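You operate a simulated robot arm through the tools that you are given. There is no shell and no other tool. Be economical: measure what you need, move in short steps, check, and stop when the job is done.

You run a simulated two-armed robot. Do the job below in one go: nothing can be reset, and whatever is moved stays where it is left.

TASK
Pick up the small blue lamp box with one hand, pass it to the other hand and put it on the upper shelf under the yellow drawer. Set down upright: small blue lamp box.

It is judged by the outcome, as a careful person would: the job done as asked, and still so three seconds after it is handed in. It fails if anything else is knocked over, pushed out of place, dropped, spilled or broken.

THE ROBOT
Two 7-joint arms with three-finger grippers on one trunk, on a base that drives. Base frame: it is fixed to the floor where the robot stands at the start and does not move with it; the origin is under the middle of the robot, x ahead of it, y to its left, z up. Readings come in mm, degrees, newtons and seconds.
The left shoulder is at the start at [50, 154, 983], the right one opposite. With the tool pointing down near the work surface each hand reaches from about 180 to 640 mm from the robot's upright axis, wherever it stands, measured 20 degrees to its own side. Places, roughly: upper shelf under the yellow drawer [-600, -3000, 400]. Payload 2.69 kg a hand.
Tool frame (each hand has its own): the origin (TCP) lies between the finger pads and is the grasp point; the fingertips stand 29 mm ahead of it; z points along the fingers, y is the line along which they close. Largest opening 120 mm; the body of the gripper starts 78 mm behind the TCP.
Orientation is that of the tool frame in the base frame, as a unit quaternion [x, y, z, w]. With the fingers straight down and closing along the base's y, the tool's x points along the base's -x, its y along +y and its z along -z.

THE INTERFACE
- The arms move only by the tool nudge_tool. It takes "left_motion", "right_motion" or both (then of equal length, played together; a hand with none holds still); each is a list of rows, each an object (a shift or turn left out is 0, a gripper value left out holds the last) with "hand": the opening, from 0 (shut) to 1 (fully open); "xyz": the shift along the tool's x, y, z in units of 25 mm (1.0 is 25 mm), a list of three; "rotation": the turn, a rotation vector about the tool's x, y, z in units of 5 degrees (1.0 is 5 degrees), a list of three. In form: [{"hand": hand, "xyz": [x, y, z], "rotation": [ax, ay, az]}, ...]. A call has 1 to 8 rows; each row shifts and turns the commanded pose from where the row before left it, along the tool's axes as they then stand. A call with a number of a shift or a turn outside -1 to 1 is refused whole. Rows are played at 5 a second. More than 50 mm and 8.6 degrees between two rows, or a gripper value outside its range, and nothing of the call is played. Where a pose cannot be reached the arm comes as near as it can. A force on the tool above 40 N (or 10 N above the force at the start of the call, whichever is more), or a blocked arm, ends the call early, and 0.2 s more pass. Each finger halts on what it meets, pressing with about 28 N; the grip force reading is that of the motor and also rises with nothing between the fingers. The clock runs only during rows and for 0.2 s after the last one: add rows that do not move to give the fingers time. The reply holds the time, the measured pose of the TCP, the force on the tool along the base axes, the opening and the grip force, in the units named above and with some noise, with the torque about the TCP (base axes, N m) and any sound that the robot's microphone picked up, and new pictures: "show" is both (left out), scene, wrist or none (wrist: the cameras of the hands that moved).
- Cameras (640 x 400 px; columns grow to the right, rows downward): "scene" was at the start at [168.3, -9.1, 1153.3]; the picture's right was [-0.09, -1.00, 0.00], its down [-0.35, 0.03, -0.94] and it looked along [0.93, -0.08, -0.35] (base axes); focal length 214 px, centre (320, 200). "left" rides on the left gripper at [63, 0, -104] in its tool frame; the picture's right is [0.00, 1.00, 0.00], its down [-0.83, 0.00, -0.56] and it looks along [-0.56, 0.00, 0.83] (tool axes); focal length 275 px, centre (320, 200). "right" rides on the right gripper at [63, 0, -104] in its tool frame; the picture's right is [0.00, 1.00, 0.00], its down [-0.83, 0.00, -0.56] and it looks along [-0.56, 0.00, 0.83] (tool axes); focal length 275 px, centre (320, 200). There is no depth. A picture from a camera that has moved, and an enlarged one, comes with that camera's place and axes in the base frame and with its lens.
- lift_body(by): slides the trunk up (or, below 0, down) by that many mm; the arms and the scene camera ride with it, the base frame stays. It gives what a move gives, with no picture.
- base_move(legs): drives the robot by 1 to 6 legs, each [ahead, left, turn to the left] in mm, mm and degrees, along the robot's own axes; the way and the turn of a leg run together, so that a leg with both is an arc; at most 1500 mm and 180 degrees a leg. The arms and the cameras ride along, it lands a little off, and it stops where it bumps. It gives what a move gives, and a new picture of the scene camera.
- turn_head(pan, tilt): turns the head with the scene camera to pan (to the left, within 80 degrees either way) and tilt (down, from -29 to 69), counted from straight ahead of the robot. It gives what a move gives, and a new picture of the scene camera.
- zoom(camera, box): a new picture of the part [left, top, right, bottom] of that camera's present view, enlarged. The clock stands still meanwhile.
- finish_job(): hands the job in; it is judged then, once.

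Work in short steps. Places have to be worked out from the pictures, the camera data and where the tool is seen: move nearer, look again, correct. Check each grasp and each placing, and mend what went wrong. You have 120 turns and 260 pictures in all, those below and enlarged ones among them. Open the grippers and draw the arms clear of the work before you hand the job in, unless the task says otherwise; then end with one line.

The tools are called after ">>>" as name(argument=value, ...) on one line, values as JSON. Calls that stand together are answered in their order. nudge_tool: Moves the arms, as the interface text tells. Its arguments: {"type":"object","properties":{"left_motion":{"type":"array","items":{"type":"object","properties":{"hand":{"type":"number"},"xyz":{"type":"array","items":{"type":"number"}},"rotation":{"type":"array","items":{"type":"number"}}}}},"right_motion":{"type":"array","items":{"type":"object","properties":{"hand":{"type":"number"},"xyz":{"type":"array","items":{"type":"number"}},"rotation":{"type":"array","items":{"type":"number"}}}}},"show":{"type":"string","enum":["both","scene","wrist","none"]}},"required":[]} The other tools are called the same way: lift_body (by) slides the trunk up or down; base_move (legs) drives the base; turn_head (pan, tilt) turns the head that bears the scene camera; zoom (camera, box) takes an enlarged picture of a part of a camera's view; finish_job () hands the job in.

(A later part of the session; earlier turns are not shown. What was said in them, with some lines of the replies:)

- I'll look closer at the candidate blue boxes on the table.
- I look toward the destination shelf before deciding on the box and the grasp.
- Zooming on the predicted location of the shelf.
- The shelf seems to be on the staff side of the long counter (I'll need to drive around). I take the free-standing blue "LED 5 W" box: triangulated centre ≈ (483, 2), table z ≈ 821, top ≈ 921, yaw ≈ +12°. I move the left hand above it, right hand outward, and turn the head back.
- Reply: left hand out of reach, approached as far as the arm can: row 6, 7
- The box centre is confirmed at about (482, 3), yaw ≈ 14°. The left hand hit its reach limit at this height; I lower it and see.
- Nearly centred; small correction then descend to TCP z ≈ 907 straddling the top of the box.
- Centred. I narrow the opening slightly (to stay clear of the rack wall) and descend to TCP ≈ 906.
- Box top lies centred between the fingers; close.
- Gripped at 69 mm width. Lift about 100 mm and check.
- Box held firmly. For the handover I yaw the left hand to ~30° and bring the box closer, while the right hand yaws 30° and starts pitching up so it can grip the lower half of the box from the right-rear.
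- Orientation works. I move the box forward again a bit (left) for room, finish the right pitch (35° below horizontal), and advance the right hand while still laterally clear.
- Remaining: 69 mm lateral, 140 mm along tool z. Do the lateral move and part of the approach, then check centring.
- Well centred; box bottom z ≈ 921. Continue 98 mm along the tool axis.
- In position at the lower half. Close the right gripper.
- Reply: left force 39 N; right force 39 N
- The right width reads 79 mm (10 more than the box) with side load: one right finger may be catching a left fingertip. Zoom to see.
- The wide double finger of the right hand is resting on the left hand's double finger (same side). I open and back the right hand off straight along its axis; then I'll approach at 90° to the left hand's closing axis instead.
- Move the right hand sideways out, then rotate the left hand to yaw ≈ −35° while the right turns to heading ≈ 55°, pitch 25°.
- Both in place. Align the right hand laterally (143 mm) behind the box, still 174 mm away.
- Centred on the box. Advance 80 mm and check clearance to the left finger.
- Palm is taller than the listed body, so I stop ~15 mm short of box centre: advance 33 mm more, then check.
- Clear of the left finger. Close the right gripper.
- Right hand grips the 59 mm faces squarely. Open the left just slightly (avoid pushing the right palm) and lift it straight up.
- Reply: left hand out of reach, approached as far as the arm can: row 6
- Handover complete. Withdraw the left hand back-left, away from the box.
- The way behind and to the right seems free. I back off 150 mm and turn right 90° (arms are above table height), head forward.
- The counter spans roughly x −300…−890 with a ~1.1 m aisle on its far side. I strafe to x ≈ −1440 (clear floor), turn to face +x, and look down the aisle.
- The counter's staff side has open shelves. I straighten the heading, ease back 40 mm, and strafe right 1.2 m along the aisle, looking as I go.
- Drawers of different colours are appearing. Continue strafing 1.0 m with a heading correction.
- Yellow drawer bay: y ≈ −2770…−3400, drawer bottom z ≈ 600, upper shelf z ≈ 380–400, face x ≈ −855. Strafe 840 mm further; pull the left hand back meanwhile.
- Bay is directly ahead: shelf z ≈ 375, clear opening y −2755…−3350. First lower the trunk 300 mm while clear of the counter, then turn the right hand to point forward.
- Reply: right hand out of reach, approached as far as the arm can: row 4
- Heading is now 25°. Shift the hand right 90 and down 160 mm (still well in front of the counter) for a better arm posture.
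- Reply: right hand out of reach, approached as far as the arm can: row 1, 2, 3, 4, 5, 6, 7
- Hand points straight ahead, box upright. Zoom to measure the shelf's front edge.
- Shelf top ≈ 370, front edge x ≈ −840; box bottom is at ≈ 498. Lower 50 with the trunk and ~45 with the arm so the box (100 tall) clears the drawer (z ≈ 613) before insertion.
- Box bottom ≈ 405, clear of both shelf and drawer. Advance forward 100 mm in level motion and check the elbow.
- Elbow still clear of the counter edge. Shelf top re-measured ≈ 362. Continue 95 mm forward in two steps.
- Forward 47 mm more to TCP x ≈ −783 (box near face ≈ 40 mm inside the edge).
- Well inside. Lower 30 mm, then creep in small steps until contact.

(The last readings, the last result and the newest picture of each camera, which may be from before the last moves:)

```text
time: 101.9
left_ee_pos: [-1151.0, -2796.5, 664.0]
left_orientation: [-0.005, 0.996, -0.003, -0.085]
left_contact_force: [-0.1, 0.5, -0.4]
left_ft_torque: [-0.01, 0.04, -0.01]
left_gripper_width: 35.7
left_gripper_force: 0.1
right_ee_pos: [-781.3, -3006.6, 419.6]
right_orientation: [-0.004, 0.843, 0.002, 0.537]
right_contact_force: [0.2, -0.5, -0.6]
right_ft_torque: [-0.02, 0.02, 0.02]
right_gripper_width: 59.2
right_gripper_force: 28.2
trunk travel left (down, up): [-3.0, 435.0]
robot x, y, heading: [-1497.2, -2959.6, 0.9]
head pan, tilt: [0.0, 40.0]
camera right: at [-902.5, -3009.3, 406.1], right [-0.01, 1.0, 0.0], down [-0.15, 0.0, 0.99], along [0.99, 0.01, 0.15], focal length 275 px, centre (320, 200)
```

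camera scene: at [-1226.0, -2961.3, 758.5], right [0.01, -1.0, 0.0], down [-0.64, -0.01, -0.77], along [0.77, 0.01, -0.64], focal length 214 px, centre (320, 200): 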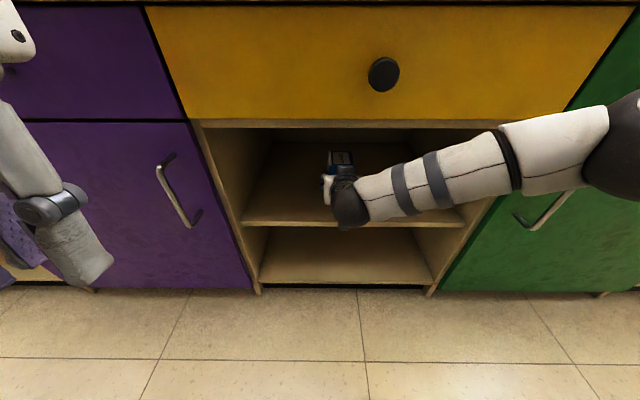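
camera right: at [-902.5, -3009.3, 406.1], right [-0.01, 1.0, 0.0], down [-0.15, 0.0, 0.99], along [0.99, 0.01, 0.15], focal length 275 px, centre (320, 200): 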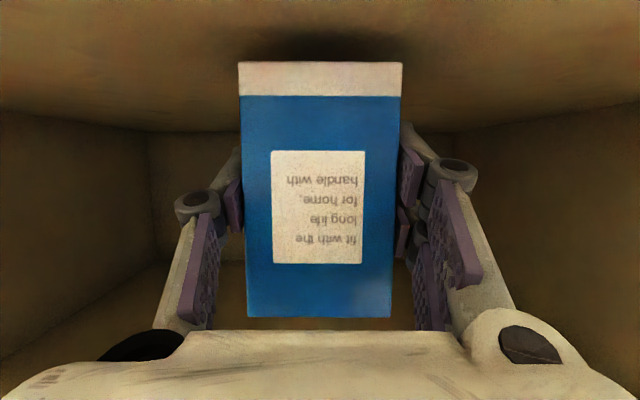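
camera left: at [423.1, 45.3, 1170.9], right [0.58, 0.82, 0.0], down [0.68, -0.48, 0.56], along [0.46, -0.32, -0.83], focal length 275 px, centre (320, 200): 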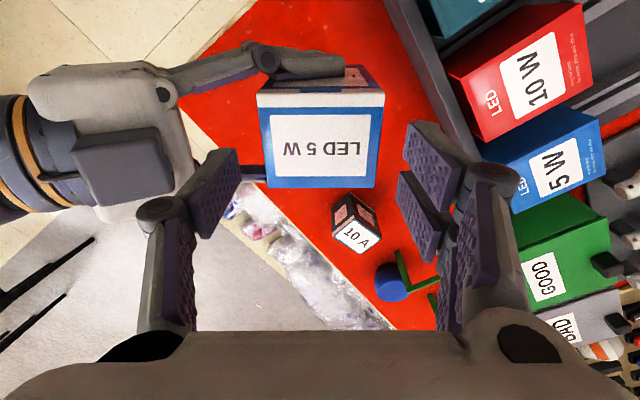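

Contact shadow is near; bottom ≈ 374. Creep down 2.5 mm per row.

>>> nudge_tool(right_motion=[{"xyz": [0.09, 0, 0.042]}, {"xyz": [0.09, 0, 0.042]}, {"xyz": [0.09, 0, 0.042]}, {}], show="wrist")

```text
time: 102.9
left_ee_pos: [-1151.9, -2795.0, 664.3]
left_orientation: [-0.005, 0.996, -0.003, -0.085]
left_contact_force: [-0.2, 0.0, 0.8]
left_ft_torque: [0.01, -0.01, 0.03]
left_gripper_width: 36.1
left_gripper_force: 0.1
right_ee_pos: [-784.1, -3006.5, 412.0]
right_orientation: [-0.004, 0.843, 0.003, 0.538]
right_contact_force: [1.1, 0.3, -2.3]
right_ft_torque: [-0.04, 0.03, 0.03]
right_gripper_width: 59.3
right_gripper_force: 27.9
trunk travel left (down, up): [-3.0, 435.0]
robot x, y, heading: [-1495.7, -2964.3, 0.7]
head pan, tilt: [0.0, 40.0]
camera right: at [-903.7, -3009.3, 398.8], right [-0.01, 1.0, 0.0], down [-0.15, 0.0, 0.99], along [0.99, 0.01, 0.15], focal length 275 px, centre (320, 200)
```

right: 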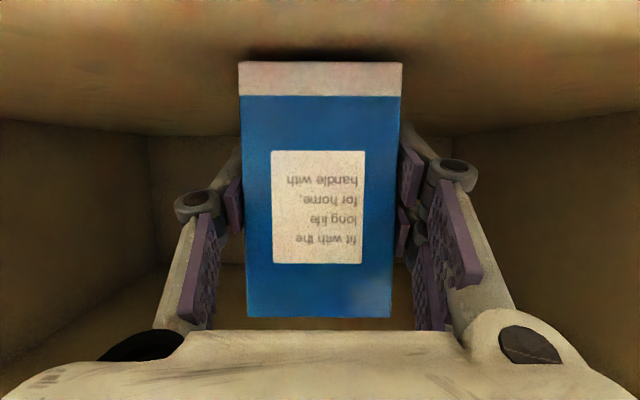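

No contact yet; the shadow gap has narrowed. Continue with 1.5 mm steps.

>>> nudge_tool(right_motion=[{"xyz": [0.06, 0, 0.028]}, {"xyz": [0.06, 0, 0.028]}, {"xyz": [0.06, 0, 0.028]}, {}], show="wrist")

```text
time: 103.9
left_ee_pos: [-1152.1, -2795.0, 665.3]
left_orientation: [-0.004, 0.996, -0.002, -0.085]
left_contact_force: [0.7, 0.0, 0.0]
left_ft_torque: [0.05, -0.01, 0.03]
left_gripper_width: 36.3
left_gripper_force: 0.0
right_ee_pos: [-783.5, -3006.7, 407.1]
right_orientation: [-0.003, 0.843, 0.002, 0.538]
right_contact_force: [-0.4, 0.5, -0.6]
right_ft_torque: [-0.03, 0.01, -0.02]
right_gripper_width: 59.5
right_gripper_force: 28.0
trunk travel left (down, up): [-3.0, 435.0]
robot x, y, heading: [-1494.2, -2962.5, 0.6]
head pan, tilt: [0.0, 40.0]
camera right: at [-903.4, -3008.6, 394.2], right [-0.01, 1.0, 0.0], down [-0.15, 0.0, 0.99], along [0.99, 0.01, 0.15], focal length 275 px, centre (320, 200)
```

right: 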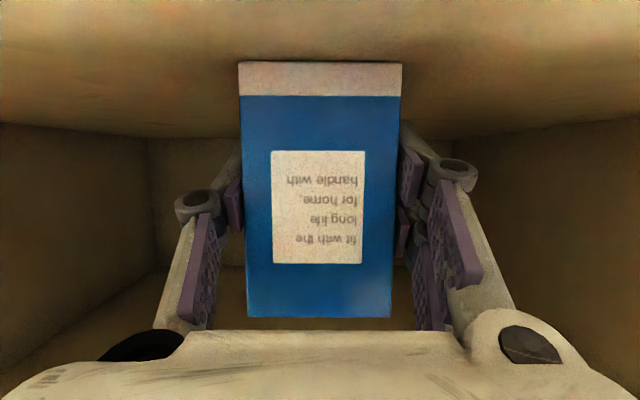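

Nearly there; two more tiny steps.

>>> nudge_tool(right_motion=[{"xyz": [0.05, 0, 0.024]}, {"xyz": [0.05, 0, 0.024]}, {}], show="wrist")

```text
time: 104.7
left_ee_pos: [-1151.6, -2796.7, 665.4]
left_orientation: [-0.005, 0.996, -0.002, -0.085]
left_contact_force: [0.1, -0.3, 0.3]
left_ft_torque: [-0.01, -0.03, -0.01]
left_gripper_width: 35.9
left_gripper_force: 0.1
right_ee_pos: [-783.8, -3007.3, 406.2]
right_orientation: [-0.003, 0.842, 0.002, 0.54]
right_contact_force: [-0.2, -2.9, 16.1]
right_ft_torque: [-0.21, 0.28, 0.07]
right_gripper_width: 59.2
right_gripper_force: 27.5
trunk travel left (down, up): [-3.0, 435.0]
robot x, y, heading: [-1495.6, -2963.6, 0.6]
head pan, tilt: [0.0, 40.0]
camera right: at [-903.4, -3008.3, 393.4], right [-0.01, 1.0, 0.0], down [-0.16, 0.0, 0.99], along [0.99, 0.01, 0.16], focal length 275 px, centre (320, 200)
```

right: 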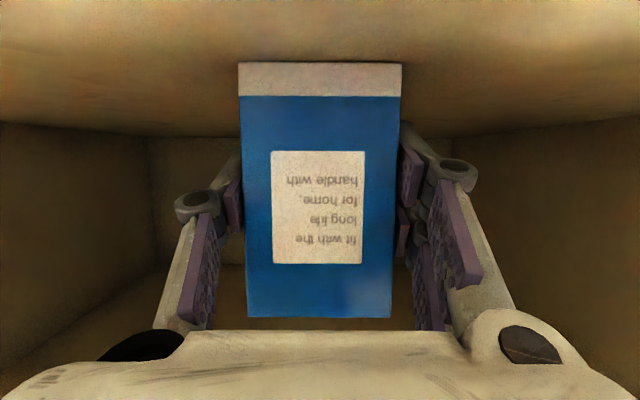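

Contact (16 N). Relieve slightly, then open gently.

>>> nudge_tool(right_motion=[{"xyz": [-0.03, 0, -0.014]}, {"hand": 0.6}, {"hand": 0.8}, {"hand": 1}, {}, {}], show="both")

```text
time: 106.1
left_ee_pos: [-1151.4, -2796.4, 664.8]
left_orientation: [-0.004, 0.996, -0.002, -0.085]
left_contact_force: [0.7, 0.0, -0.1]
left_ft_torque: [0.0, 0.01, 0.0]
left_gripper_width: 35.9
left_gripper_force: 0.1
right_ee_pos: [-784.1, -3005.5, 406.2]
right_orientation: [-0.003, 0.843, 0.002, 0.538]
right_contact_force: [-1.0, 0.1, 0.4]
right_ft_torque: [0.0, -0.02, 0.0]
right_gripper_width: 120.2
right_gripper_force: 0.0
trunk travel left (down, up): [-3.0, 435.0]
robot x, y, heading: [-1498.7, -2959.9, 0.5]
head pan, tilt: [0.0, 40.0]
camera scene: at [-1226.1, -2961.2, 758.5], right [0.01, -1.0, 0.0], down [-0.64, -0.01, -0.77], along [0.77, 0.01, -0.64], focal length 214 px, centre (320, 200)
camera right: at [-904.4, -3008.0, 392.2], right [-0.01, 1.0, 0.0], down [-0.15, 0.0, 0.99], along [0.99, 0.01, 0.15], focal length 275 px, centre (320, 200)
```

scene: 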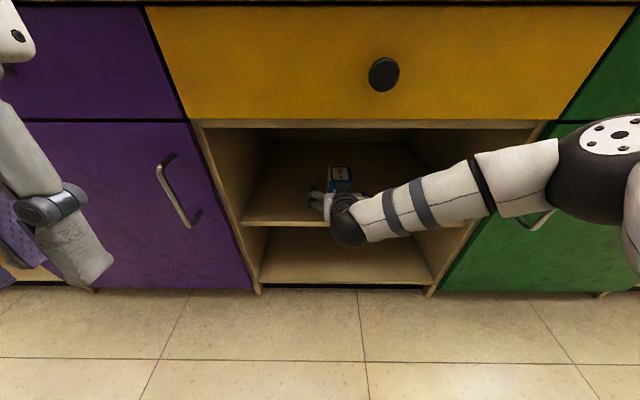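
right: 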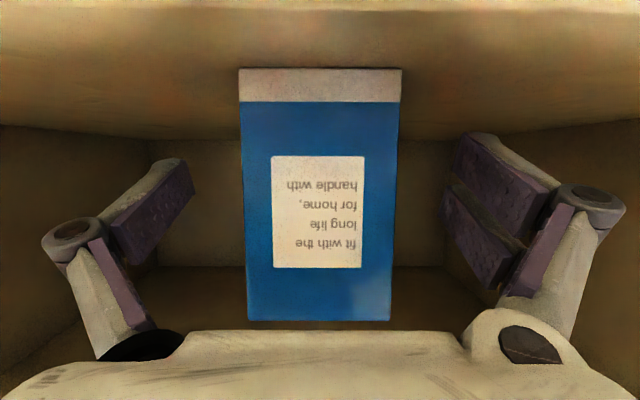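

Box stands upright on the shelf, released. Withdraw horizontally the way I came.

>>> nudge_tool(right_motion=[{"xyz": [0.2, 0, -0.45]}, {"xyz": [0.38, 0, -0.85]}, {"xyz": [0.38, 0, -0.85]}, {"xyz": [0.38, 0, -0.85]}, {"xyz": [0.38, 0, -0.85]}, {"xyz": [0.38, 0, -0.85]}, {"xyz": [0.38, 0, -0.85]}, {"xyz": [0.38, 0, -0.85]}], show="both")

```text
time: 107.9
left_ee_pos: [-1150.7, -2796.2, 665.0]
left_orientation: [-0.005, 0.996, -0.002, -0.085]
left_contact_force: [-0.5, 1.4, 0.0]
left_ft_torque: [0.0, 0.01, -0.01]
left_gripper_width: 36.1
left_gripper_force: 0.1
right_ee_pos: [-960.1, -3010.0, 408.3]
right_orientation: [-0.004, 0.844, 0.003, 0.537]
right_contact_force: [0.4, 0.6, 0.2]
right_ft_torque: [0.0, -0.03, 0.01]
right_gripper_width: 119.9
right_gripper_force: 0.0
trunk travel left (down, up): [-3.0, 435.0]
robot x, y, heading: [-1497.4, -2963.6, 0.6]
head pan, tilt: [0.0, 40.0]
camera scene: at [-1226.1, -2961.2, 758.5], right [0.01, -1.0, 0.0], down [-0.64, -0.01, -0.77], along [0.77, 0.01, -0.64], focal length 214 px, centre (320, 200)
camera right: at [-1079.3, -3011.7, 394.6], right [-0.01, 1.0, 0.0], down [-0.15, 0.0, 0.99], along [0.99, 0.01, 0.15], focal length 275 px, centre (320, 200)
```

scene: 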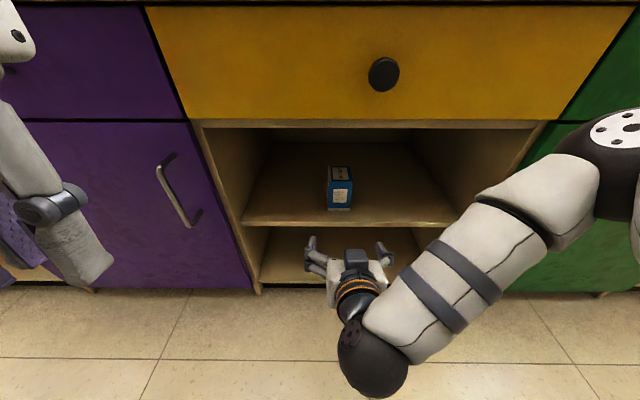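
right: 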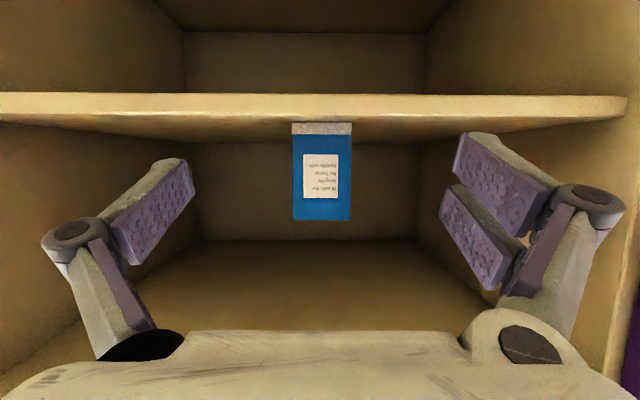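

The box stands upright on the upper shelf, well inside the edge, with the arm clear. I open the left gripper fully and hand in.

>>> nudge_tool(left_motion=[{"hand": 1}, {}, {}, {}, {}], show="scene")

>>> finish_job()

```text
time: 109.1
left_ee_pos: [-1150.3, -2795.6, 664.3]
left_orientation: [-0.004, 0.996, -0.003, -0.085]
left_contact_force: [-0.2, 0.1, 0.4]
left_ft_torque: [-0.03, -0.01, 0.0]
left_gripper_width: 120.0
left_gripper_force: 0.1
right_ee_pos: [-959.4, -3009.6, 407.0]
right_orientation: [-0.004, 0.844, 0.003, 0.537]
right_contact_force: [-0.1, -0.4, -0.3]
right_ft_torque: [-0.01, -0.04, -0.02]
right_gripper_width: 120.0
right_gripper_force: 0.1
trunk travel left (down, up): [-3.0, 435.0]
robot x, y, heading: [-1499.2, -2962.1, 0.6]
head pan, tilt: [0.0, 40.0]
camera scene: at [-1226.1, -2961.2, 758.5], right [0.01, -1.0, 0.0], down [-0.64, -0.01, -0.77], along [0.77, 0.01, -0.64], focal length 214 px, centre (320, 200)
```

scene: 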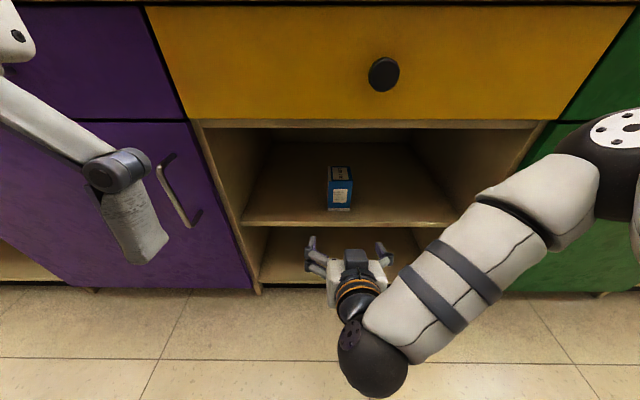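

```text
The job is handed in.
```

The blue "LED 5 W" lamp box was picked up with the left hand, passed to the right hand, and now stands upright on the upper shelf under the yellow drawer; I took the free-standing box, not the similar blue "5 W" one in the table rack.
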